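You operate a simulated robot arm through the tools that you are given. There is no shell and no other tool. Be economical: measure what you need, move in short steps, check, and stop when the job is done.

You are at the controls of a simulated robot arm. One attempt, no reset.

TASK
Blot the water and coal notepads, then weigh the water one down with the glass paperweight.
Fine: no smudges; put the blotter back. Set down upright: rocker blotter.

It is judged by the outcome, as a careful person would: the job done as asked, and still so three seconds after it is handed in. It fails if anything else is knocked over, pushed out of place, dropped, spilled or broken.

THE ROBOT
A 6-joint arm with a two-finger parallel gripper, fixed in place. Base frame: the origin is at the foot of the arm, x ahead of it, y to its left, z up; the work surface is at about z = 0.76. Units: m, degrees, N and s.
With the tool pointing down near the work surface it reaches from about 0.24 to 0.64 m from the base axis. Its first joint turns from -66.0 to 66.0 degrees. Payload 2.7 kg.
The TCP is the grasp point between the finger pads, 0.023 m short of the fingertips. In the tool frame z runs along the fingers and y along their closing line. The gripper opens to 0.094 m. The fingers are 0.038 m wide and 0.01 m thick; the gripper's body (0.054 by 0.096 m) begins 0.039 m behind the TCP.
Orientation is that of the tool frame in the base frame, as a unit quaternion [x, y, z, w]. With the fingers straight down and closing along the base's y, the tool's x points along the base's -x, its y along +y and its z along -z.

THE INTERFACE
- The arm moves only by the tool arm_command. Its argument "commands" is a list of rows, each a list of 7 numbers: the shift along the tool's x, y, z in m, then the turn, a rotation vector about the tool's x, y, z in degrees, then the finger opening in m, from 0 to 0.094. In form: [[tx, ty, tz, wx, wy, wz, fingers], ...]. A call has 1 to 20 rows; each row is the pose to reach, as a shift and turn from the pose commanded when the call began, along the tool's axes at that moment. Rows are played at 5 a second. More than 0.05 m and 8.6 degrees between two rows, or a gripper value outside its range, and nothing of the call is played. Where a pose cannot be reached the arm comes as near as it can. A force on the tool above 40 N (or 10 N above the force at the start of the call, whichever is more), or a blocked arm, ends the call early, and 0.2 s more pass. Each finger travels about 0.045 m/s and halts on what it meets, pressing with about 44 N; the grip force reading is that of the motor and also rises with nothing between the fingers. The clock runs only during rows and for 0.2 s after the last one: add rows that repeat a pose to give the fingers time. It gives the time, the measured TCP pose, the force on the tool (base axes), the opening and the grip force at its end, in the units of the frame above (readings bear some noise), with the torque about the TCP (base axes, N m) and any sound that the robot's microphone picked up, and new pictures: "views" is both (left out), scene, wrist or none.
- Cameras (640 x 400 px; columns grow to the right, rows downward): "scene" is fixed at [0.0664, -0.4133, 1.4096]; the picture's right is [0.86, -0.51, 0.00], its down [-0.27, -0.45, -0.85] and it looks along [0.44, 0.73, -0.52] (base axes); focal length 369 px, centre (320, 200). "wrist" rides on the gripper at [0.086, 0.016, -0.075] in the tool frame; the picture's right is [-0.18, 0.98, 0.00], its down [-0.58, -0.11, -0.81] and it looks along [-0.79, -0.15, 0.59] (tool axes); focal length 243 px, centre (320, 200). There is no depth. A picture from a camera that has moved, and an enlarged one, comes with that camera's place and axes in the base frame and with its lens. The place of the scene camera against the robot may be out by one fixed shift of up to 0.012 m in any direction.
- inspect(camera, box): a new picture of the part [left, top, right, bottom] of that camera's present view, enlarged. The clock stands still meanwhile.
- job_done(): hands the job in; it is judged then, once.

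Work in short steps. Places have to be worked out from the pictures, the camera data and where the tool is seen: move nearer, look again, correct. Check each grasp and each placing, and mend what went wrong. You have 120 turns and 200 pictures in all, those below and enlarged ones among them. Open the gripper and draw the arm clear of the work before you hand the job in, unless the task says otherwise; then end with one line.

The tools are called after "Emit:" as name(argument=value, ...) on one line, values as JSON. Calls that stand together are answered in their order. arm_command: Moves the arm, as the interface text tells. Its arguments: {"type":"object","properties":{"commands":{"type":"array"},"views":{"type":"string","enum":["both","scene","wrist","none"]}},"required":["commands"]} The other tools are called the same way: inspect (camera, box) takes an enlarged picture of a part of a camera's view; job_done () hands the job in.

At the start:

```text
clock: 0.0
ee_pos: [0.4352, -0.0019, 1.0442]
tool_rot: [-0.001, 1.0, 0.001, 0.001]
force: [0.3, 0.1, -0.6]
moment: [-0.01, -0.02, 0.02]
width: 0.0943
grasp_force: 0.0
```

scene: 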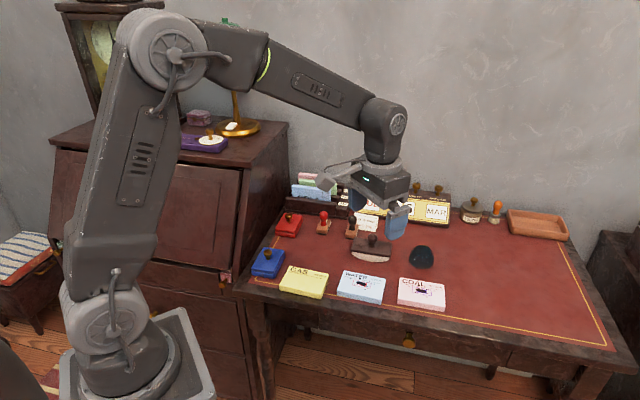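
wrist: 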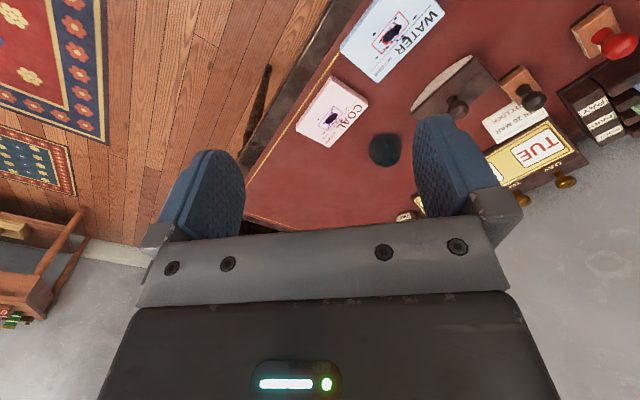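

The scene shows notepads (gas, water, coal), a rocker blotter and a dark glass paperweight. I'll enlarge the relevant regions.

Emit:
inspect(camera="scene", box=[240, 170, 480, 320])

Emit:
inspect(camera="wrist", box=[280, 0, 600, 200])

```text
2.67 times, centred on (360, 245) of scene
camera zoom: at [0.0664, -0.4133, 1.4096], right [0.86, -0.51, 0.0], down [-0.27, -0.45, -0.85], along [0.44, 0.73, -0.52], focal length 983 px, centre (213, 80)
```

zoom: 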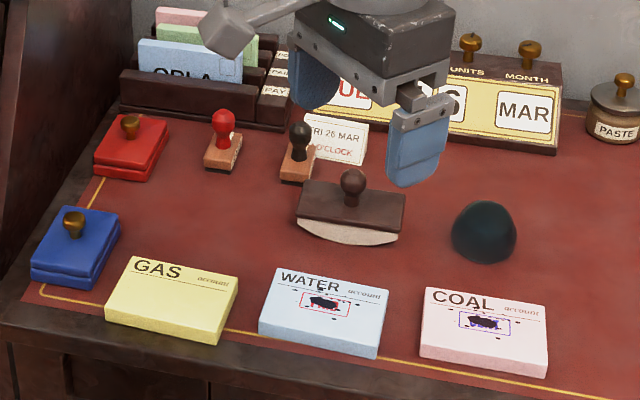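

```text
2.00 times, centred on (440, 100) of wrist
camera zoom: at [0.3474, 0.0141, 1.1202], right [0.18, 0.98, 0.0], down [0.58, -0.11, 0.81], along [0.79, -0.15, -0.59], focal length 485 px, centre (80, 400)
```

zoom: 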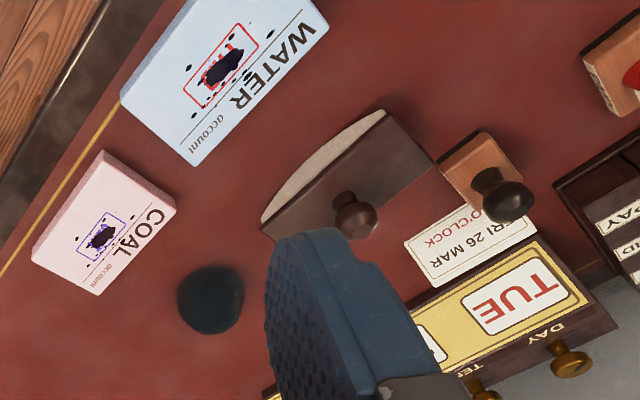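

Estimates: the water blot is at about (0.48, 0.077), the coal blot at (0.585, -0.013), the blotter knob at (0.572, 0.164, 0.82) and the paperweight at (0.67, 0.077). The desk axes are turned about -41°. I'll move above the blotter, yawed to match, and look.

Emit:
arm_command(commands=[[-0.023, 0.028, 0.01, 0, 0, 7, 0.094], [-0.046, 0.056, 0.02, 0, 0, 14, 0.094], [-0.069, 0.084, 0.035, 0, 0, 21, 0.094], [-0.092, 0.112, 0.05, 0, 0, 28, 0.094], [-0.115, 0.14, 0.07, 0, 0, 35, 0.094], [-0.136, 0.166, 0.084, 0, 0, 41, 0.094], [-0.136, 0.166, 0.084, 0, 0, 41, 0.094]])

```text
clock: 1.6
ee_pos: [0.5711, 0.1654, 0.9588]
tool_rot: [0.351, 0.936, 0.001, 0.0]
force: [-1.1, 0.6, 0.1]
moment: [0.0, 0.01, -0.04]
width: 0.0939
grasp_force: 0.1
camera wrist: at [0.516, 0.2337, 1.0359], right [0.78, 0.62, 0.0], down [0.37, -0.47, 0.81], along [0.5, -0.63, -0.59], focal length 243 px, centre (320, 200)
```

scene: 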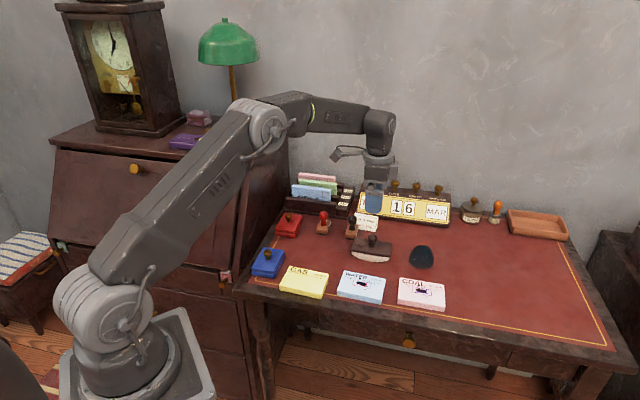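
wrist: 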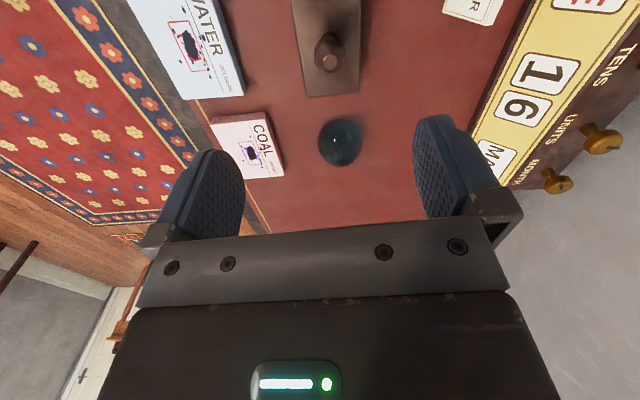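

The blotter is now lined up in the wrist view. I'll enlarge it to measure the knob, plate edges and angle.

Emit:
inspect(camera="wrist", box=[200, 0, 440, 150])

Emit:
inspect(camera="scene", box=[320, 200, 480, 300])

```text
2.67 times, centred on (320, 75) of wrist
camera zoom: at [0.516, 0.2337, 1.0359], right [0.78, 0.62, 0.0], down [0.37, -0.47, 0.81], along [0.5, -0.63, -0.59], focal length 647 px, centre (320, 533)
```

zoom: 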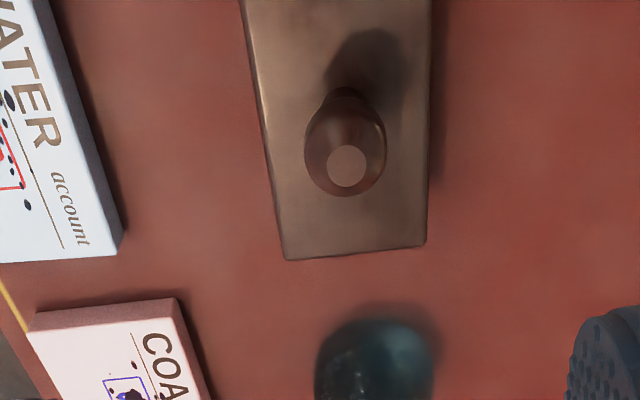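

```text
4.00 times, centred on (400, 250) of scene
camera zoom: at [0.0664, -0.4132, 1.4096], right [0.86, -0.51, 0.0], down [-0.27, -0.45, -0.85], along [0.44, 0.73, -0.52], focal length 1474 px, centre (0, 0)
```

zoom: 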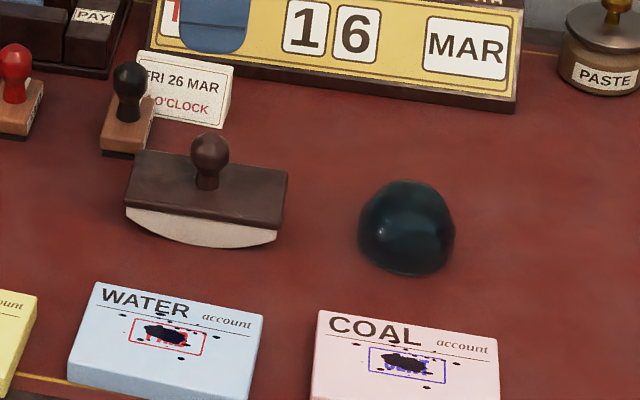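

The plate is about 0.054 m wide, turned a further +4.2° from the tool, with the knob almost under the TCP. I'll correct that and descend to z=0.90 for a second measurement.

Emit:
arm_command(commands=[[-0.003, 0.0072, 0.03, 0, 0, 4.2, 0.094], [-0.003, 0.0072, 0.059, 0, 0, 4.2, 0.094], [-0.003, 0.0072, 0.059, 0, 0, 4.2, 0.094]], views="wrist")

Emit:
inspect(camera="wrist", box=[160, 0, 480, 200])

```text
clock: 2.4
ee_pos: [0.5791, 0.1711, 0.9018]
tool_rot: [0.384, 0.923, 0.001, -0.001]
force: [-0.5, -0.1, 0.1]
moment: [0.02, 0.0, 0.02]
width: 0.0941
grasp_force: 0.0
camera wrist: at [0.5289, 0.242, 0.9774], right [0.83, 0.56, 0.0], down [0.33, -0.49, 0.81], along [0.45, -0.67, -0.59], focal length 243 px, centre (320, 200)
```

wrist: 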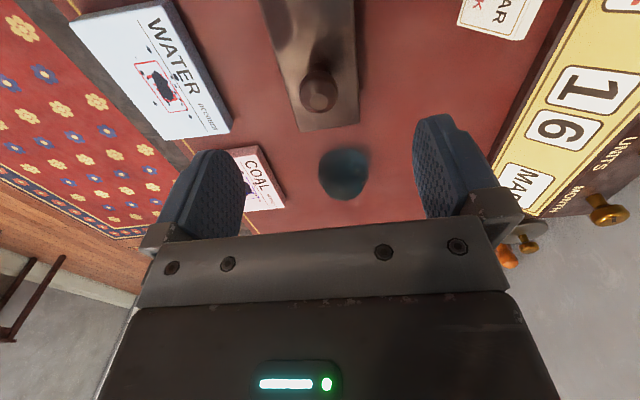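

```text
2.00 times, centred on (320, 100) of wrist
camera zoom: at [0.5289, 0.242, 0.9774], right [0.83, 0.56, 0.0], down [0.33, -0.49, 0.81], along [0.45, -0.67, -0.59], focal length 485 px, centre (320, 400)
```

zoom: 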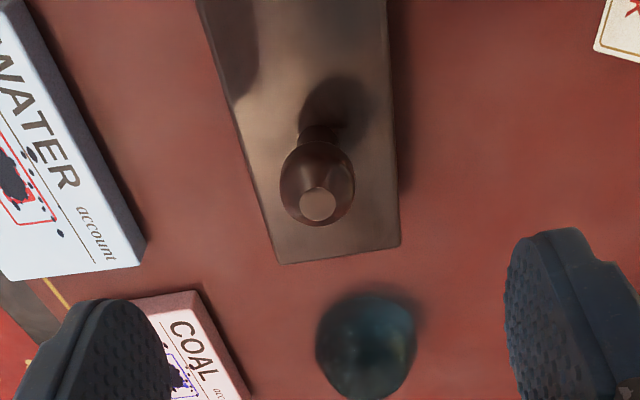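

Plate top is at z≈0.803 and it is centred and aligned, with the knob top near 0.84. I'll descend to TCP z≈0.815, so the fingertips straddle the plate and the palm clears the knob.

Emit:
arm_command(commands=[[0.001, -0.001, 0.03, 0, 0, 0, 0.094], [0.001, -0.001, 0.055, 0, 0, 0, 0.094], [0.001, -0.001, 0.072, 0, 0, 0, 0.094], [0.001, -0.001, 0.087, 0, 0, 0, 0.094], [0.001, -0.001, 0.087, 0, 0, 0, 0.094]])

Emit:
inspect(camera="scene", box=[320, 180, 480, 280])

```text
clock: 3.6
ee_pos: [0.5765, 0.1689, 0.8147]
tool_rot: [0.385, 0.923, 0.001, 0.0]
force: [-0.2, -0.7, -0.3]
moment: [0.0, -0.01, 0.03]
width: 0.0938
grasp_force: 0.1
camera wrist: at [0.5263, 0.2406, 0.8907], right [0.83, 0.56, 0.0], down [0.33, -0.49, 0.81], along [0.45, -0.67, -0.59], focal length 243 px, centre (320, 200)
```

scene: 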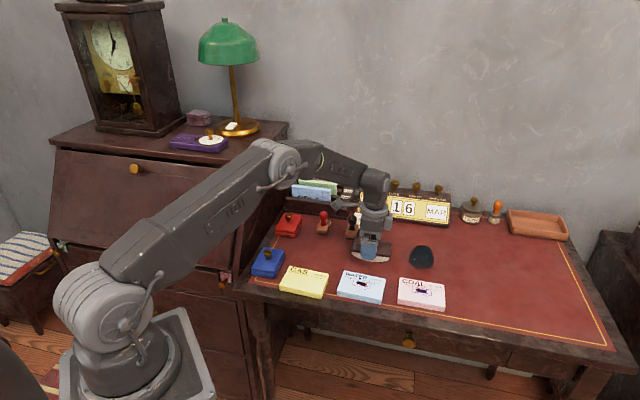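
wrist: 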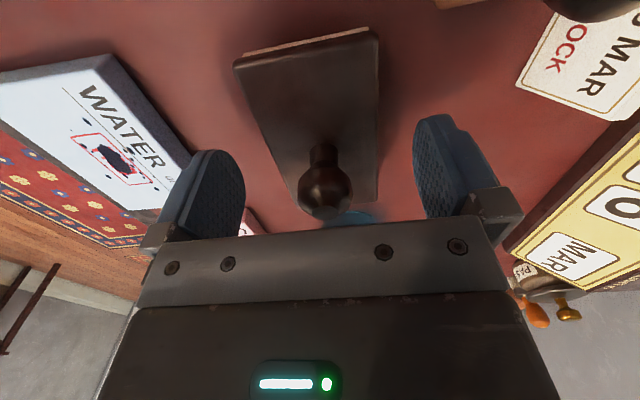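

```text
4.00 times, centred on (400, 230) of scene
camera zoom: at [0.0664, -0.4133, 1.4096], right [0.86, -0.51, 0.0], down [-0.27, -0.45, -0.85], along [0.44, 0.73, -0.52], focal length 1474 px, centre (0, 80)
```

zoom: 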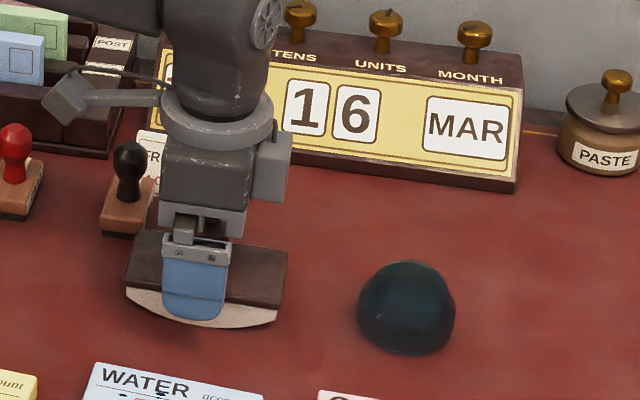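

The fingers straddle the plate cleanly, the stamp is clear and the knob is under the palm. Closing on the plate.

Emit:
arm_command(commands=[[0, 0, 0, 0, 0, 0, 0.07], [0, 0, 0, 0, 0, 0, 0.05], [0, 0, 0, 0, 0, 0, 0.04], [0, 0, 0, 0, 0, 0, 0.04], [0, 0, 0, 0, 0, 0, 0.04]])

Emit:
inspect(camera="scene", box=[320, 180, 480, 280])

```text
clock: 4.8
ee_pos: [0.5774, 0.1693, 0.8142]
tool_rot: [0.385, 0.923, 0.001, 0.0]
force: [1.2, 0.3, -0.3]
moment: [0.04, -0.03, -0.01]
width: 0.057
grasp_force: 43.7
camera wrist: at [0.5262, 0.2407, 0.8909], right [0.83, 0.56, 0.0], down [0.33, -0.49, 0.81], along [0.45, -0.67, -0.59], focal length 243 px, centre (320, 200)
```

scene: 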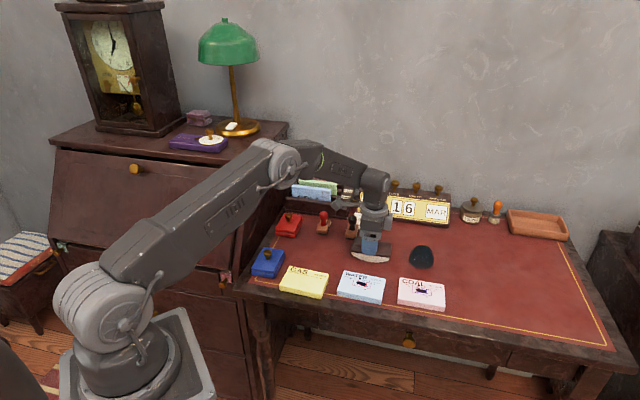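
wrist: 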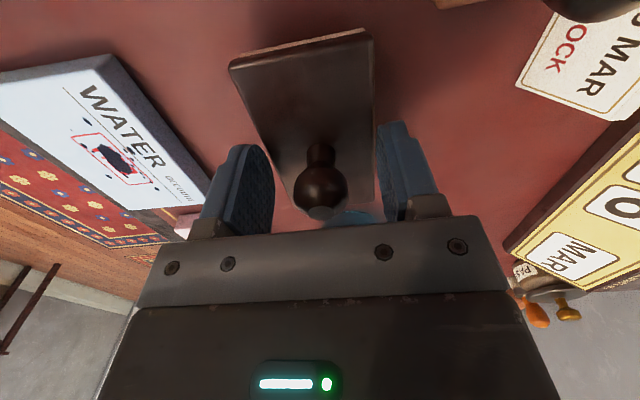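

```text
4.00 times, centred on (400, 230) of scene
camera zoom: at [0.0664, -0.4133, 1.4096], right [0.86, -0.51, 0.0], down [-0.27, -0.45, -0.85], along [0.44, 0.73, -0.52], focal length 1474 px, centre (0, 80)
```

zoom: 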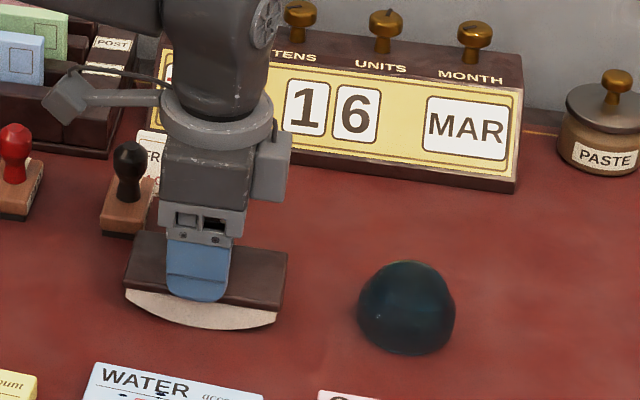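

Grip is at 0.057 m with 44 N and the blotter hasn't shifted. The release pose to remember is (0.577, 0.169, 0.8145). Lifting straight up.

Emit:
arm_command(commands=[[0, 0, -0.02, 0, 0, 0, 0.04], [0, 0, -0.05, 0, 0, 0, 0.04], [0, 0, -0.085, 0, 0, 0, 0.04], [0, 0, -0.085, 0, 0, 0, 0.04]])

Emit:
inspect(camera="scene", box=[320, 180, 480, 280])

Emit:
inspect(camera="scene", box=[320, 240, 480, 340])

```text
clock: 5.8
ee_pos: [0.5762, 0.1675, 0.9011]
tool_rot: [0.385, 0.923, 0.0, -0.001]
force: [-0.5, 0.1, -1.9]
moment: [0.01, 0.03, -0.02]
width: 0.0573
grasp_force: 44.4
camera wrist: at [0.5262, 0.2398, 0.977], right [0.83, 0.56, 0.0], down [0.33, -0.49, 0.81], along [0.45, -0.67, -0.59], focal length 243 px, centre (320, 200)
```

scene: 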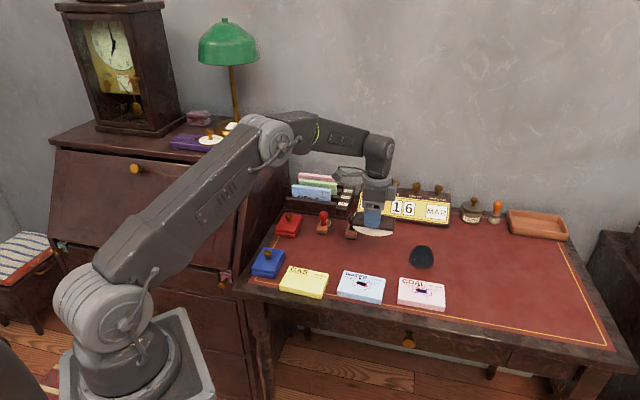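
wrist: 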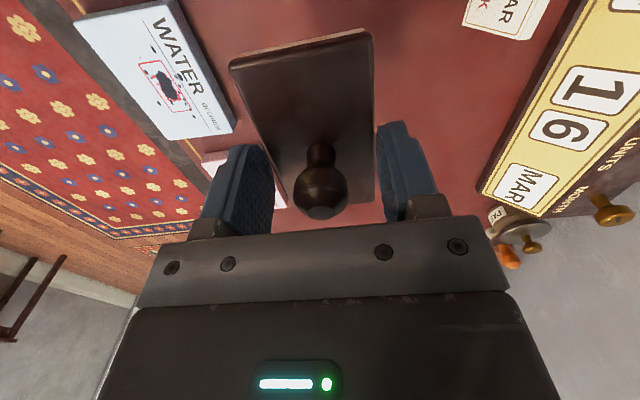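

```text
4.00 times, centred on (400, 230) of scene
camera zoom: at [0.0664, -0.4133, 1.4096], right [0.86, -0.51, 0.0], down [-0.27, -0.45, -0.85], along [0.44, 0.73, -0.52], focal length 1474 px, centre (0, 80)
```

zoom: 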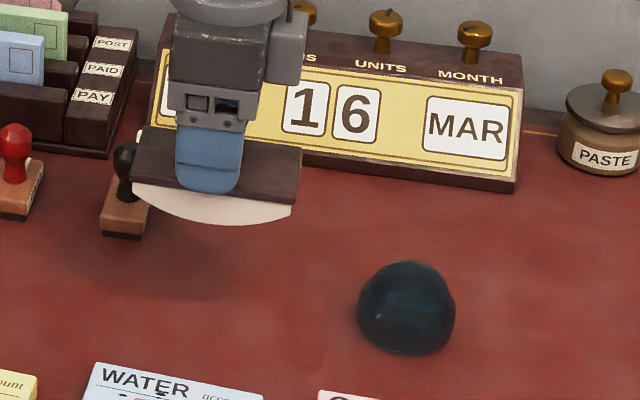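

```text
4.00 times, centred on (400, 290) of scene
camera zoom: at [0.0664, -0.4133, 1.4096], right [0.86, -0.51, 0.0], down [-0.27, -0.45, -0.85], along [0.44, 0.73, -0.52], focal length 1474 px, centre (0, -160)
```

zoom: 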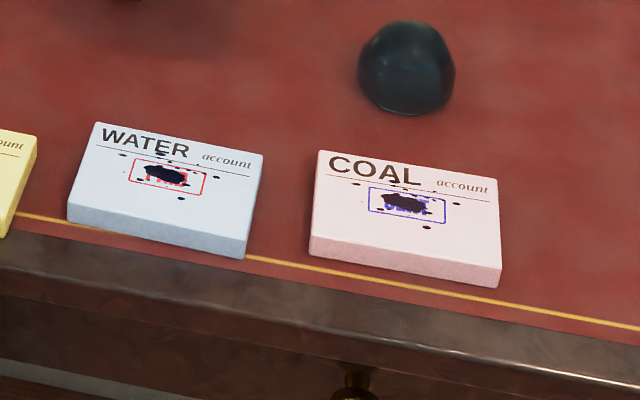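

Blotter held level. Now I'll measure the water pad in the wrist view.

Emit:
inspect(camera="wrist", box=[60, 0, 300, 150])

```text
2.67 times, centred on (180, 75) of wrist
camera zoom: at [0.5262, 0.2398, 0.977], right [0.83, 0.56, 0.0], down [0.33, -0.49, 0.81], along [0.45, -0.67, -0.59], focal length 647 px, centre (693, 533)
```

zoom: 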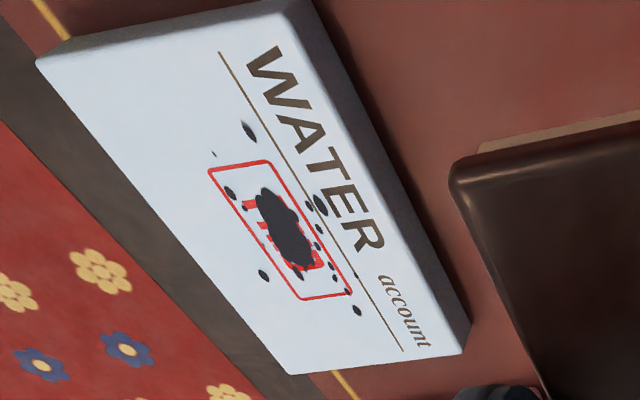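

Pad aligned within ~3°; the ink spans about ±0.03 along the pad, centred at tool offset (0.0015, -0.132). I'll measure the rocker's curve for slip-free rocking.

Emit:
inspect(camera="scene", box=[344, 205, 408, 245])

```text
10.00 times, centred on (376, 225) of scene
camera zoom: at [0.0664, -0.4133, 1.4096], right [0.86, -0.51, 0.0], down [-0.27, -0.45, -0.85], along [0.44, 0.73, -0.52], focal length 3686 px, centre (-240, -50)
```

zoom: 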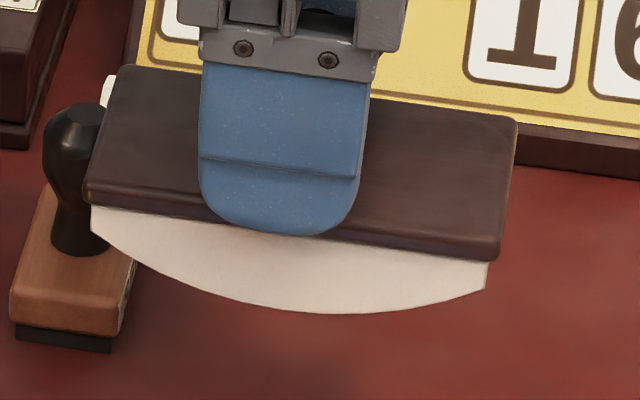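

Zooming further to fit the arc radius.

Emit:
inspect(camera="scene", box=[350, 222, 374, 237])

Emit:
inspect(camera="scene", box=[372, 224, 396, 239])

```text
16.00 times, centred on (362, 230) of scene
camera zoom: at [0.0664, -0.4133, 1.4096], right [0.86, -0.51, 0.0], down [-0.27, -0.45, -0.85], along [0.44, 0.73, -0.52], focal length 5897 px, centre (-352, -272)
```

zoom: 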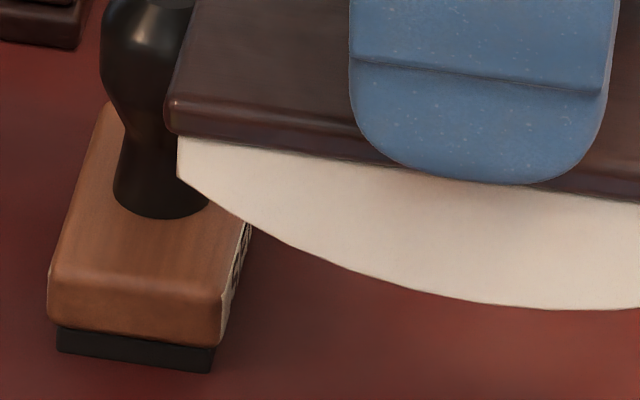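

```text
16.00 times, centred on (384, 232) of scene
camera zoom: at [0.0664, -0.4133, 1.4096], right [0.86, -0.51, 0.0], down [-0.27, -0.45, -0.85], along [0.44, 0.73, -0.52], focal length 5897 px, centre (-704, -304)
```

zoom: 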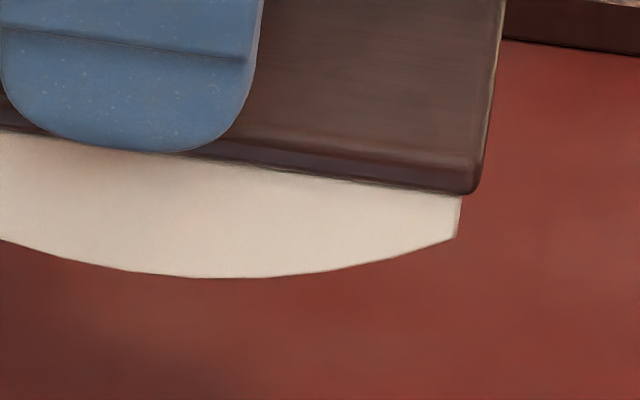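

Arc radius ≈0.095 m, with its bottom 0.0545 m below the TCP. I'll carry the blotter above the water blot and lower it to about 0.035 m clearance.

Emit:
arm_command(commands=[[0.001, -0.035, 0, 0, 0, 0, 0.04], [0.002, -0.07, 0, 0, 0, 0, 0.04], [0.003, -0.105, 0, 0, 0, 0, 0.04], [0.003, -0.132, 0, 0, 0, 0, 0.04], [0.003, -0.132, 0.015, 0, 0, 0, 0.04], [0.003, -0.132, 0.03, 0, 0, 0, 0.04], [0.003, -0.132, 0.03, 0, 0, 0, 0.04]])

Emit:
inspect(camera="scene", box=[310, 215, 430, 290])

```text
clock: 7.4
ee_pos: [0.4801, 0.0776, 0.8693]
tool_rot: [0.385, 0.923, 0.001, -0.001]
force: [0.4, -0.4, -2.2]
moment: [0.0, -0.01, -0.03]
width: 0.0573
grasp_force: 44.2
camera wrist: at [0.4294, 0.1491, 0.9449], right [0.83, 0.56, 0.0], down [0.33, -0.49, 0.81], along [0.45, -0.67, -0.59], focal length 243 px, centre (320, 200)
```

scene: 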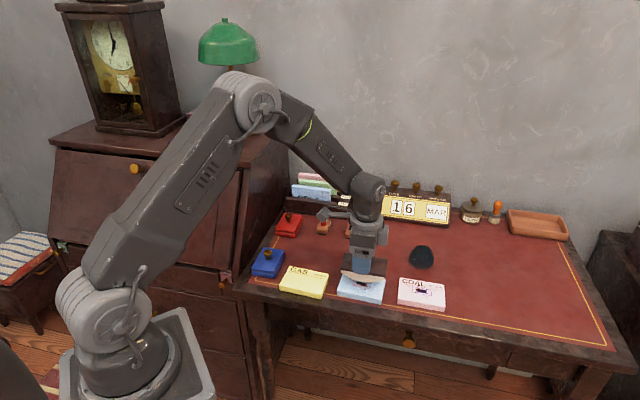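
wrist: 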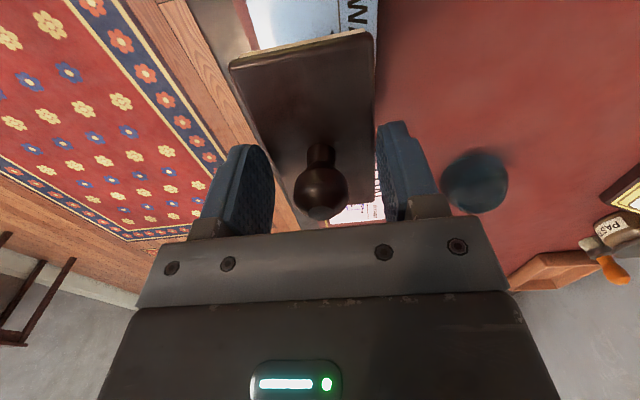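

```text
5.33 times, centred on (370, 252) of scene
camera zoom: at [0.0664, -0.4133, 1.4096], right [0.86, -0.51, 0.0], down [-0.27, -0.45, -0.85], along [0.44, 0.73, -0.52], focal length 1966 px, centre (53, -80)
```

zoom: 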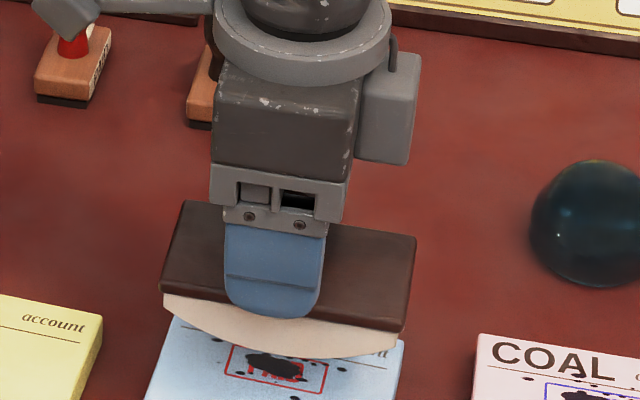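

Positioned above the blot. Dry run of the rock in the air to check the arm can reach +20° tilt.

Emit:
arm_command(commands=[[-0.0067, 0, -0.0003, 0, 7, 0, 0.04], [-0.0135, 0, -0.0012, 0, 14, 0, 0.04], [-0.0193, 0, -0.0024, 0, 20, 0, 0.04], [-0.0193, 0, -0.0024, 0, 20, 0, 0.04]], views="scene")

```text
clock: 8.4
ee_pos: [0.4942, 0.0638, 0.8725]
tool_rot: [0.378, 0.909, 0.067, -0.161]
force: [0.5, 0.0, -2.5]
moment: [0.0, -0.01, -0.01]
width: 0.0572
grasp_force: 43.6
```

scene: 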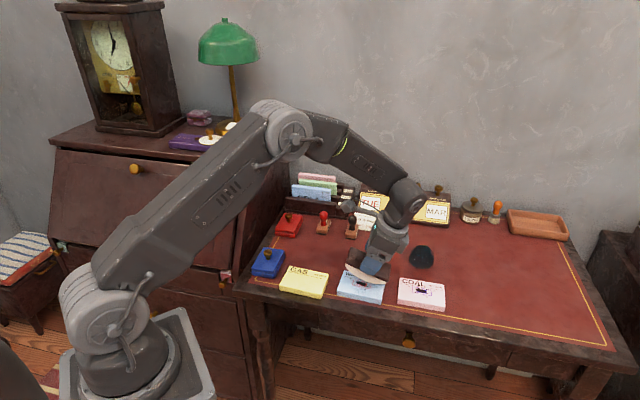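

+20° is reached exactly as commanded. Now checking -20°.

Emit:
arm_command(commands=[[0.0073, 0, 0.0026, 0, -8, 0, 0.04], [0.0145, 0, 0.0053, 0, -16, 0, 0.04], [0.0218, 0, 0.0079, 0, -24, 0, 0.04], [0.029, 0, 0.0106, 0, -32, 0, 0.04], [0.0363, 0, 0.0132, 0, -40, 0, 0.04], [0.0363, 0, 0.0132, 0, -40, 0, 0.04]], views="scene")

```text
clock: 9.8
ee_pos: [0.4674, 0.0917, 0.8727]
tool_rot: [0.378, 0.909, -0.066, 0.161]
force: [0.5, -0.4, 0.4]
moment: [0.0, -0.01, -0.02]
width: 0.0398
grasp_force: 0.1
```

scene: 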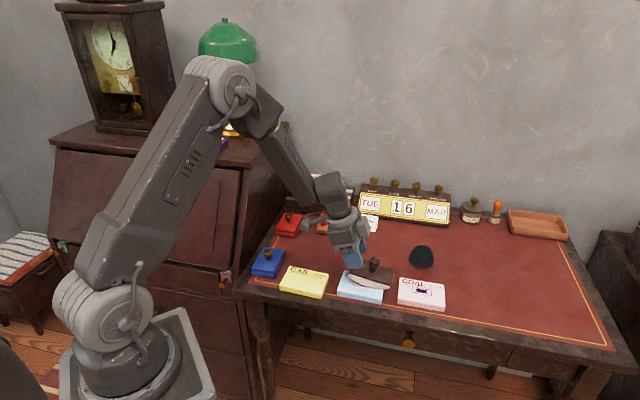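

The blotter slipped out of the fingers and has fallen on the water pad. I'll stop and look before moving.

Emit:
inspect(camera="scene", box=[310, 225, 430, 300])

Emit:
inspect(camera="wrist", box=[0, 0, 640, 400])

```text
5.33 times, centred on (370, 262) of scene
camera zoom: at [0.0664, -0.4133, 1.4096], right [0.86, -0.51, 0.0], down [-0.27, -0.45, -0.85], along [0.44, 0.73, -0.52], focal length 1966 px, centre (53, -133)
```

zoom: 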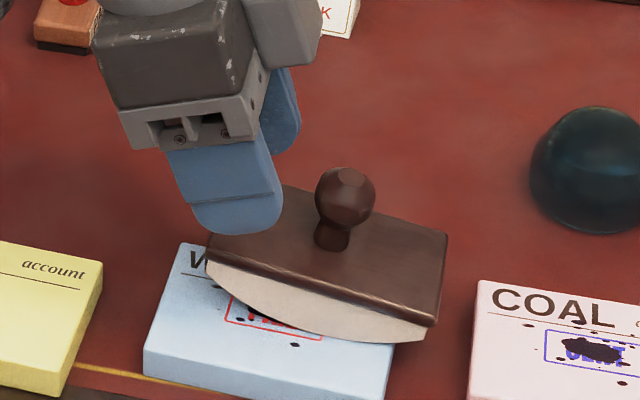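

```text
1.00 times, centred on (320, 200) of wrist (not enlarged: the box is as wide or as high as the picture)
camera zoom: at [0.4022, 0.1778, 0.9144], right [0.82, 0.57, 0.07], down [0.11, -0.27, 0.96], along [0.56, -0.78, -0.29], focal length 243 px, centre (320, 200)
```

zoom: 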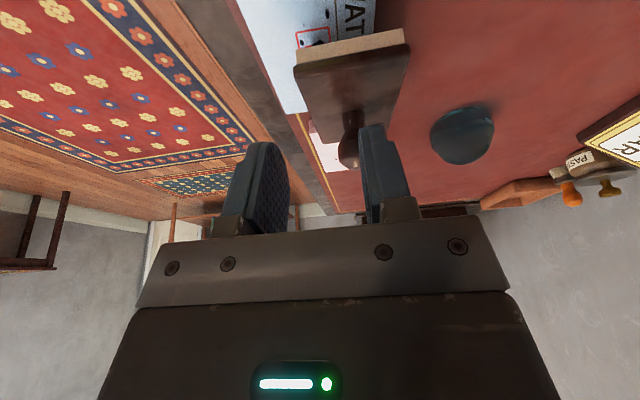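

It has landed upright, resting on the water pad; the earlier grip was only on the plate's rounded upper edge (plate top is really ≈0.792). I'll lift straight up, level the tool and look.

Emit:
arm_command(commands=[[-0.008, 0, -0.022, 0, 0, 0, 0.04], [-0.018, 0, -0.05, 0, 0, 0, 0.04], [-0.0342, 0, -0.094, 0, 0, 0, 0.04], [-0.0342, 0, -0.094, 0, 7, 0, 0.06], [-0.0342, 0, -0.094, 0, 14, 0, 0.08], [-0.0342, 0, -0.094, 0, 20, 0, 0.094], [-0.0342, 0, -0.094, 0, 20, 0, 0.094]])

Emit:
inspect(camera="wrist", box=[160, 0, 480, 200])

Emit:
inspect(camera="scene", box=[330, 240, 426, 300])

```text
clock: 11.4
ee_pos: [0.4661, 0.0913, 0.9714]
tool_rot: [0.385, 0.923, 0.002, -0.001]
force: [-0.2, 1.2, -0.2]
moment: [0.04, 0.0, -0.01]
width: 0.094
grasp_force: 0.1
camera wrist: at [0.4158, 0.163, 1.0485], right [0.83, 0.56, 0.0], down [0.33, -0.49, 0.8], along [0.45, -0.67, -0.59], focal length 243 px, centre (320, 200)
```

scene: 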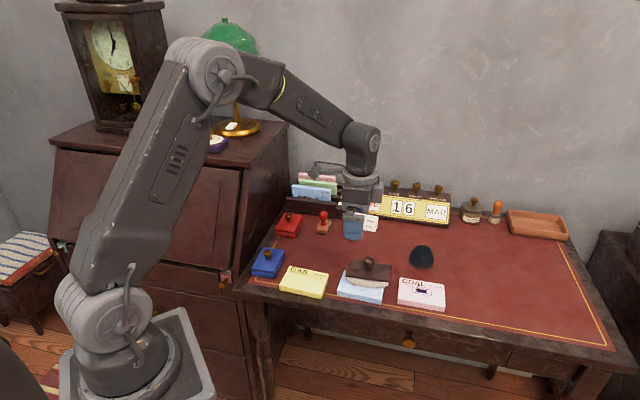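
wrist: 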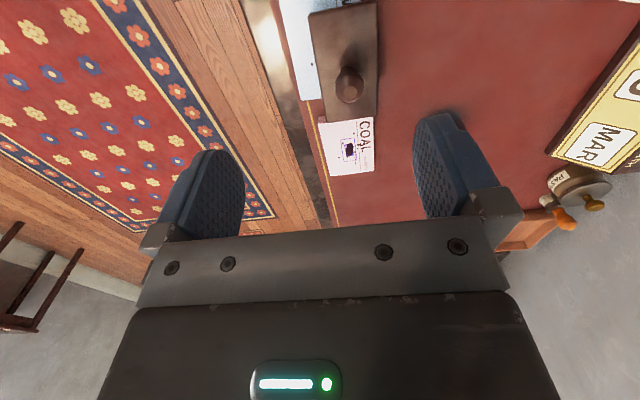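

```text
2.00 times, centred on (320, 100) of wrist
camera zoom: at [0.4158, 0.163, 1.0485], right [0.83, 0.56, 0.0], down [0.33, -0.49, 0.8], along [0.45, -0.67, -0.59], focal length 485 px, centre (320, 400)
```

zoom: 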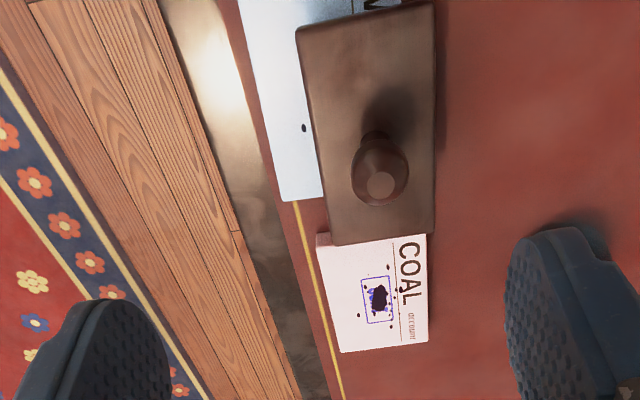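

```text
6.67 times, centred on (378, 270) of scene
camera zoom: at [0.0664, -0.4133, 1.4096], right [0.86, -0.51, 0.0], down [-0.27, -0.45, -0.85], along [0.44, 0.73, -0.52], focal length 2457 px, centre (-67, -267)
```

zoom: 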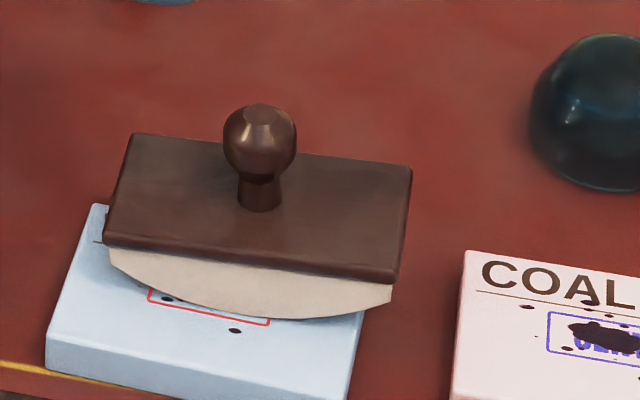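

The blotter settled upright and level on the water pad, centre at tool offset (-0.033, 0.020) and yaw about +1.2°. I'll approach above it and re-measure before gripping deeper.

Emit:
arm_command(commands=[[-0.017, 0.01, 0.02, 0, 0, 0.6, 0.094], [-0.033, 0.02, 0.045, 0, 0, 1.2, 0.094], [-0.033, 0.02, 0.08, 0, 0, 1.2, 0.094], [-0.033, 0.02, 0.08, 0, 0, 1.2, 0.094]], views="wrist")

Emit:
inspect(camera="wrist", box=[160, 0, 480, 200])

Emit:
inspect(camera="scene", box=[310, 215, 430, 290])

```text
clock: 12.4
ee_pos: [0.5049, 0.0822, 0.8929]
tool_rot: [0.394, 0.919, 0.001, -0.001]
force: [0.6, -0.5, 0.5]
moment: [0.01, 0.03, -0.02]
width: 0.094
grasp_force: 0.0
camera wrist: at [0.4558, 0.1549, 0.9688], right [0.84, 0.54, 0.0], down [0.32, -0.5, 0.81], along [0.44, -0.68, -0.59], focal length 243 px, centre (320, 200)
```

wrist: 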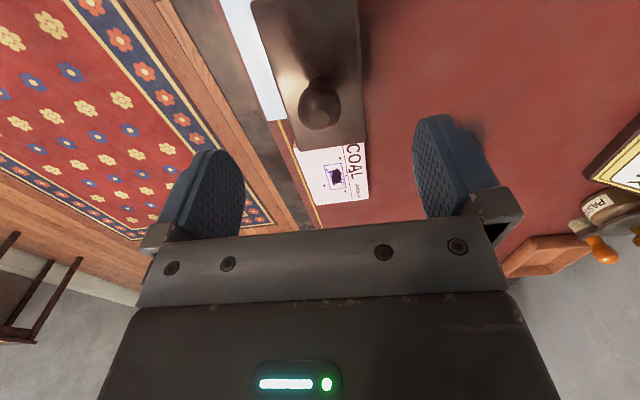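

```text
2.00 times, centred on (320, 100) of wrist
camera zoom: at [0.4558, 0.1549, 0.9688], right [0.84, 0.54, 0.0], down [0.32, -0.5, 0.81], along [0.44, -0.68, -0.59], focal length 485 px, centre (320, 400)
```

zoom: 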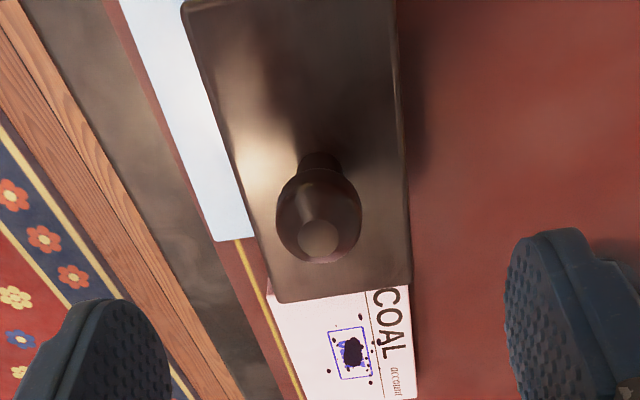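

```text
5.33 times, centred on (370, 252) of scene
camera zoom: at [0.0664, -0.4133, 1.4096], right [0.86, -0.51, 0.0], down [-0.27, -0.45, -0.85], along [0.44, 0.73, -0.52], focal length 1966 px, centre (53, -80)
```

zoom: 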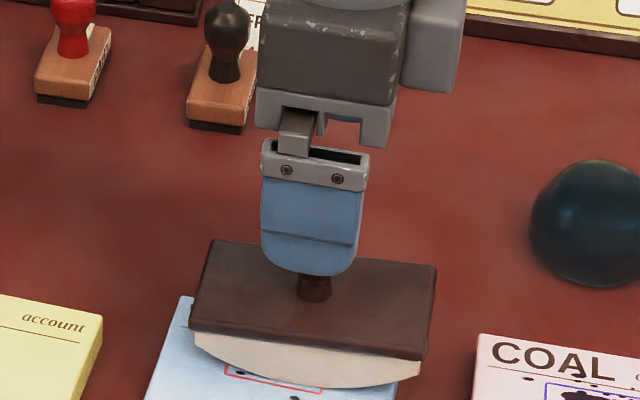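

Aligned and centred within ~1 mm, plate top ≈0.81. Descending to TCP 0.816, which puts the fingertips well below the plate's edge and just clear of the knob, then closing.

Emit:
arm_command(commands=[[0, 0, 0.03, 0, 0, 0, 0.094], [0, 0, 0.055, 0, 0, 0, 0.094], [0, 0, 0.068, 0, 0, 0, 0.094], [0, 0, 0.077, 0, 0, 0, 0.094], [0, 0, 0.077, 0, 0, 0, 0.094]], views="none")

Emit:
inspect(camera="scene", box=[330, 230, 410, 280])

Emit:
inspect(camera="wrist", box=[160, 0, 480, 240])

```text
clock: 13.6
ee_pos: [0.5044, 0.0807, 0.8153]
tool_rot: [0.394, 0.919, 0.001, 0.0]
force: [0.0, 0.5, -0.4]
moment: [-0.03, 0.03, -0.03]
width: 0.0938
grasp_force: 0.0
```

```text
8.00 times, centred on (370, 255) of scene
camera zoom: at [0.0664, -0.4133, 1.4096], right [0.86, -0.51, 0.0], down [-0.27, -0.45, -0.85], along [0.44, 0.73, -0.52], focal length 2948 px, centre (-80, -240)
```

zoom: 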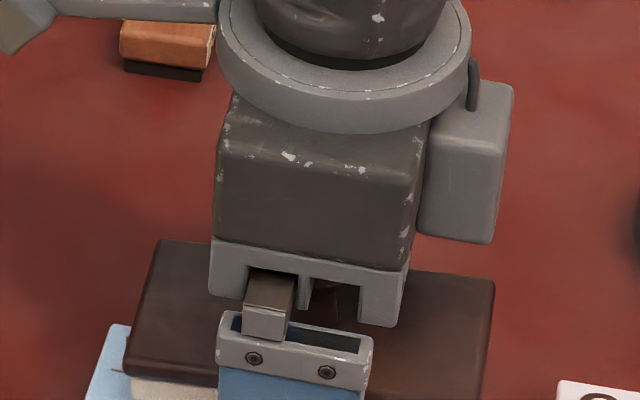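

```text
1.67 times, centred on (320, 120) of wrist
camera zoom: at [0.4557, 0.154, 0.8916], right [0.84, 0.54, 0.0], down [0.32, -0.5, 0.81], along [0.44, -0.68, -0.59], focal length 404 px, centre (320, 333)
```

zoom: 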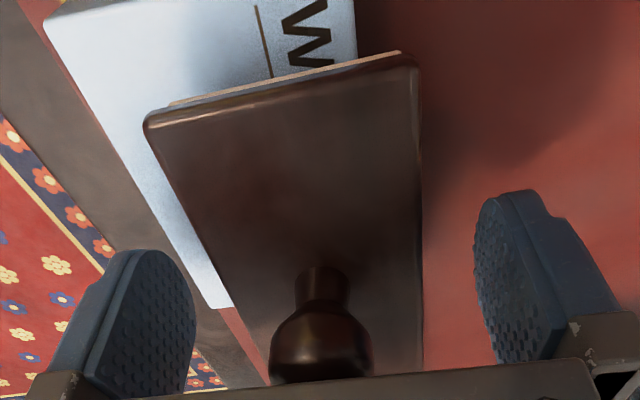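

No contact with the knob (force ≈0). Closing now.

Emit:
arm_command(commands=[[0, 0, 0, 0, 0, 0, 0.075], [0, 0, 0, 0, 0, 0, 0.058], [0, 0, 0, 0, 0, 0, 0.045], [0, 0, 0, 0, 0, 0, 0.04], [0, 0, 0, 0, 0, 0, 0.04]], views="none")

Emit:
inspect(camera="scene", box=[320, 235, 416, 295])

```text
clock: 14.8
ee_pos: [0.5059, 0.0802, 0.8158]
tool_rot: [0.394, 0.919, 0.001, 0.0]
force: [0.6, 1.0, 0.5]
moment: [0.02, 0.0, -0.01]
width: 0.0577
grasp_force: 44.0
```

```text
6.67 times, centred on (368, 265) of scene
camera zoom: at [0.0664, -0.4133, 1.4096], right [0.86, -0.51, 0.0], down [-0.27, -0.45, -0.85], along [0.44, 0.73, -0.52], focal length 2457 px, centre (0, -233)
```

zoom: 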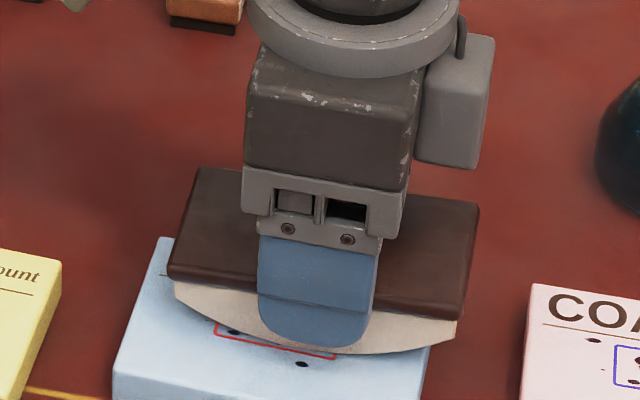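

The pads now cover the full plate side. Lifting straight up and checking the pad.

Emit:
arm_command(commands=[[0, 0, -0.01, 0, 0, 0, 0.04], [0, 0, -0.03, 0, 0, 0, 0.04], [0, 0, -0.06, 0, 0, 0, 0.04], [0, 0, -0.09, 0, 0, 0, 0.04], [0, 0, -0.09, 0, 0, 0, 0.04]])

Emit:
inspect(camera="scene", box=[330, 215, 450, 315])

Emit:
inspect(camera="scene", box=[332, 262, 396, 302])

```text
clock: 16.0
ee_pos: [0.5047, 0.0819, 0.9036]
tool_rot: [0.393, 0.919, 0.002, -0.001]
force: [-0.5, -0.3, -2.8]
moment: [0.02, 0.0, -0.01]
width: 0.0574
grasp_force: 43.5
camera wrist: at [0.4551, 0.1558, 0.9801], right [0.84, 0.54, 0.0], down [0.32, -0.5, 0.81], along [0.44, -0.68, -0.59], focal length 243 px, centre (320, 200)
```

scene: 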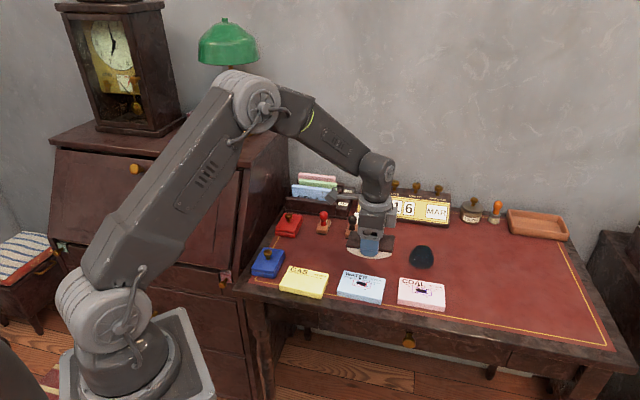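
wrist: 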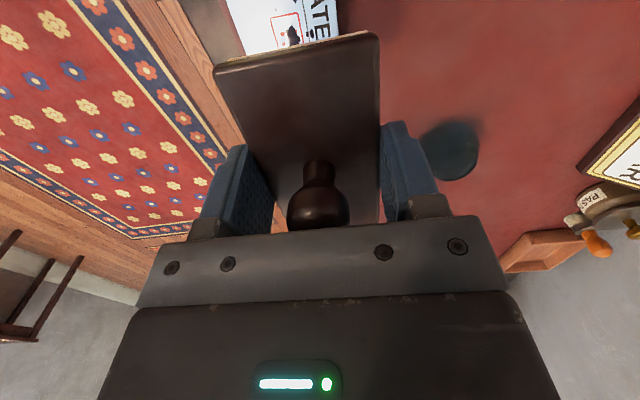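

```text
4.00 times, centred on (390, 265) of scene
camera zoom: at [0.0664, -0.4133, 1.4096], right [0.86, -0.51, 0.0], down [-0.27, -0.45, -0.85], along [0.44, 0.73, -0.52], focal length 1474 px, centre (40, -60)
```

zoom: 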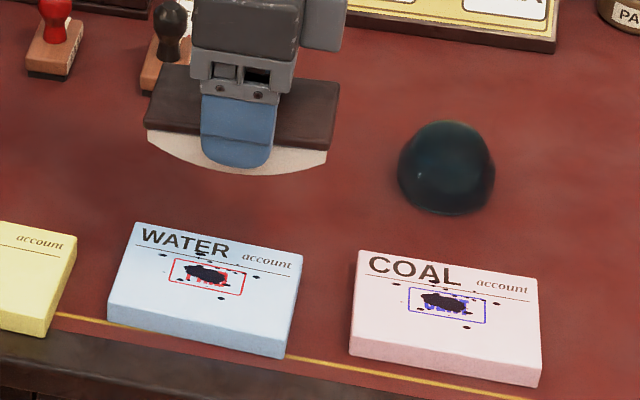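

```text
10.00 times, centred on (364, 282) of scene
camera zoom: at [0.0664, -0.4133, 1.4096], right [0.86, -0.51, 0.0], down [-0.27, -0.45, -0.85], along [0.44, 0.73, -0.52], focal length 3686 px, centre (-120, -620)
```

zoom: 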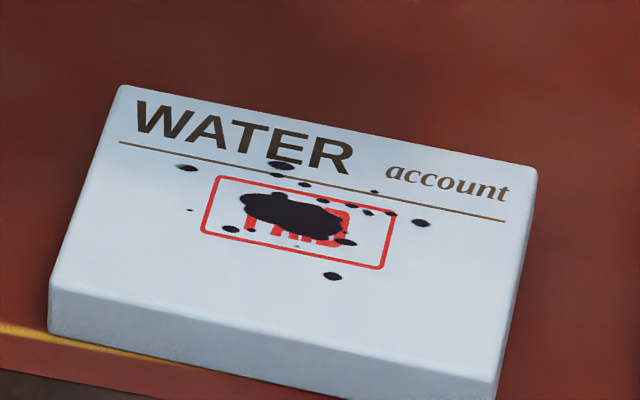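

No smudge and the pad hasn't moved. Grip is solid, and contact with the pad top is at TCP z≈0.8155. Moving over the ink centre and stopping ~5 mm above.

Emit:
arm_command(commands=[[0.006, -0.01, 0, 0, 0, 0, 0.04], [0.012, -0.0206, 0, 0, 0, 0, 0.04], [0.012, -0.0206, 0.03, 0, 0, 0, 0.04], [0.012, -0.0206, 0.06, 0, 0, 0, 0.04], [0.012, -0.0206, 0.083, 0, 0, 0, 0.04], [0.012, -0.0206, 0.083, 0, 0, 0, 0.04]], views="none")

Emit:
inspect(camera="scene", box=[320, 240, 400, 300])

```text
clock: 17.4
ee_pos: [0.4821, 0.0757, 0.8195]
tool_rot: [0.394, 0.919, 0.001, 0.0]
force: [1.0, 0.4, -2.4]
moment: [-0.04, 0.0, 0.01]
width: 0.0578
grasp_force: 44.0
```

```text
6.67 times, centred on (360, 270) of scene
camera zoom: at [0.0664, -0.4133, 1.4096], right [0.86, -0.51, 0.0], down [-0.27, -0.45, -0.85], along [0.44, 0.73, -0.52], focal length 2457 px, centre (53, -267)
```

zoom: 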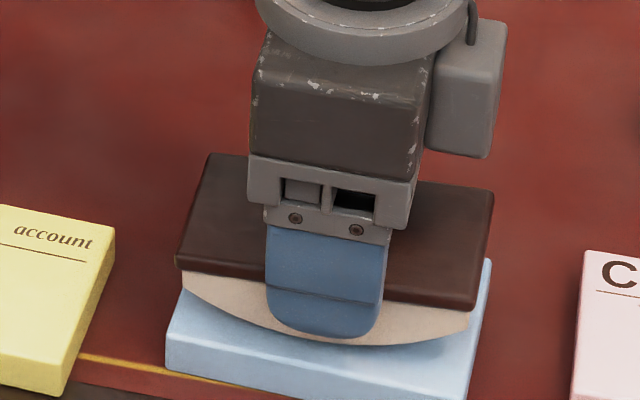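

Well centred over the pad, 4 mm above it. Pressing down gently and reading the force.

Emit:
arm_command(commands=[[0, 0, 0.002, 0, 0, 0, 0.04], [0, 0, 0.0035, 0, 0, 0, 0.04], [0, 0, 0.005, 0, 0, 0, 0.04], [0, 0, 0.005, 0, 0, 0, 0.04]], views="none")

```text
clock: 18.4
ee_pos: [0.4807, 0.0756, 0.8164]
tool_rot: [0.395, 0.919, 0.001, 0.0]
force: [0.5, -0.5, -2.8]
moment: [0.01, -0.02, -0.01]
width: 0.0577
grasp_force: 44.0
```

No contact force yet (only the blotter's weight). Continuing in 1 mm steps.

Emit:
arm_command(commands=[[0, 0, 0.001, 0, 0, 0, 0.04], [0, 0, 0.002, 0, 0, 0, 0.04], [0, 0, 0.002, 0, 0, 0, 0.04]], views="none")

```text
clock: 19.2
ee_pos: [0.4823, 0.0761, 0.8159]
tool_rot: [0.395, 0.919, 0.0, 0.001]
force: [-5.3, -0.9, 12.5]
moment: [-0.02, 0.3, 0.05]
width: 0.0578
grasp_force: 44.0
```

Contact at ~12 N. Rocking slowly toward + side and back with slip-free rolling compensation.

Emit:
arm_command(commands=[[-0.002, 0, -0.0001, 0, 3, 0, 0.04], [-0.004, 0, -0.0003, 0, 6, 0, 0.04], [-0.006, 0, -0.0007, 0, 9, 0, 0.04], [-0.008, 0, -0.0013, 0, 12, 0, 0.04], [-0.0101, 0, -0.002, 0, 15, 0, 0.04], [-0.0122, 0, -0.0028, 0, 18, 0, 0.04], [-0.0122, 0, -0.0028, 0, 18, 0, 0.04]], views="scene")

Emit:
inspect(camera="scene", box=[320, 230, 416, 300])

```text
clock: 20.8
ee_pos: [0.4892, 0.0681, 0.8177]
tool_rot: [0.389, 0.908, 0.062, -0.144]
force: [-0.3, -0.1, -2.3]
moment: [-0.02, 0.01, -0.01]
width: 0.0576
grasp_force: 43.9
```

scene: 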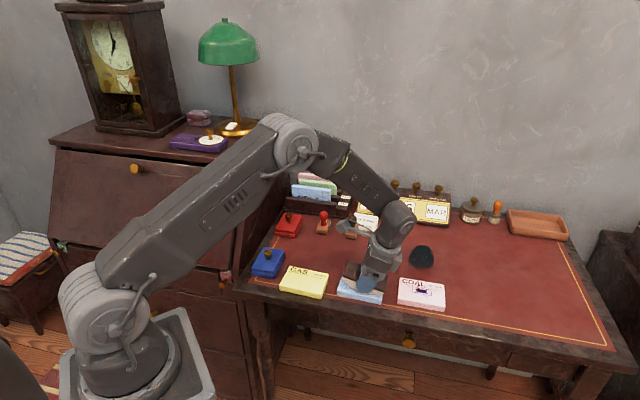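

```text
5.71 times, centred on (368, 265) of scene
camera zoom: at [0.0664, -0.4133, 1.4096], right [0.86, -0.51, 0.0], down [-0.27, -0.45, -0.85], along [0.44, 0.73, -0.52], focal length 2106 px, centre (46, -171)
```

zoom: 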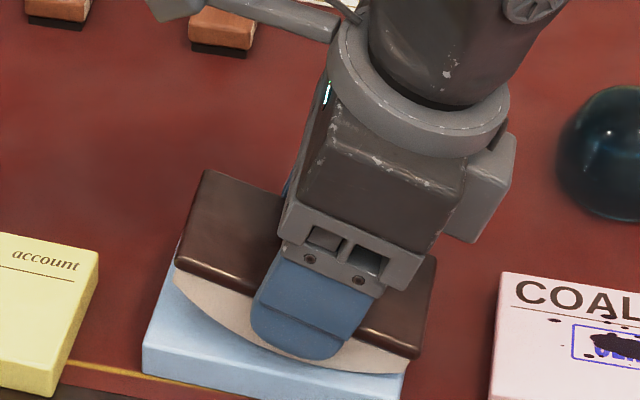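

Contact faded at the end of the rock; the blotter is held firmly. Pressing straight down here in small steps to dab this end.

Emit:
arm_command(commands=[[-0.0003, 0, 0.001, 0, 0, 0, 0.04], [-0.0006, 0, 0.0019, 0, 0, 0, 0.04], [-0.0006, 0, 0.0019, 0, 0, 0, 0.04]], views="none")

```text
clock: 21.6
ee_pos: [0.4904, 0.0689, 0.8176]
tool_rot: [0.389, 0.908, 0.063, -0.144]
force: [-0.4, 0.1, 0.3]
moment: [-0.01, -0.01, 0.02]
width: 0.0577
grasp_force: 44.0
```

Just touching. One more millimetre.

Emit:
arm_command(commands=[[-0.0003, 0, 0.001, 0, 0, 0, 0.04], [-0.0003, 0, 0.001, 0, 0, 0, 0.04]], views="none")

```text
clock: 22.2
ee_pos: [0.491, 0.0669, 0.816]
tool_rot: [0.389, 0.908, 0.062, -0.143]
force: [-7.3, -1.8, 18.0]
moment: [-0.25, 0.16, -0.03]
width: 0.0574
grasp_force: 44.0
```

18 N here; the arc centre is evidently ~8 mm off the TCP axis, so I'll correct the height profile. Rolling back to level with that correction.

Emit:
arm_command(commands=[[0.002, 0, 0.0006, 0, -3, 0, 0.04], [0.0039, 0, 0.0016, 0, -6, 0, 0.04], [0.0058, 0, 0.0023, 0, -9, 0, 0.04], [0.0077, 0, 0.0029, 0, -12, 0, 0.04], [0.0096, 0, 0.0033, 0, -15, 0, 0.04], [0.0117, 0, 0.0036, 0, -18, 0, 0.04], [0.0117, 0, 0.0036, 0, -18, 0, 0.04]], views="none")

```text
clock: 23.8
ee_pos: [0.4823, 0.0774, 0.8153]
tool_rot: [0.394, 0.919, 0.001, 0.001]
force: [5.8, -5.5, 20.0]
moment: [-0.23, -0.06, 0.03]
width: 0.0576
grasp_force: 44.0
```

20 N at level; lightening slightly and rolling to the negative side, checking midway.

Emit:
arm_command(commands=[[0, 0, -0.0005, 0, 0, 0, 0.04], [0.002, 0, -0.001, 0, -3, 0, 0.04], [0.004, 0, -0.0016, 0, -6, 0, 0.04], [0.006, 0, -0.0023, 0, -9, 0, 0.04], [0.006, 0, -0.0023, 0, -9, 0, 0.04]], views="none")

```text
clock: 25.0
ee_pos: [0.4771, 0.0821, 0.8164]
tool_rot: [0.393, 0.916, -0.03, 0.071]
force: [3.0, 0.5, 10.4]
moment: [0.27, -0.14, -0.05]
width: 0.0579
grasp_force: 43.5
```

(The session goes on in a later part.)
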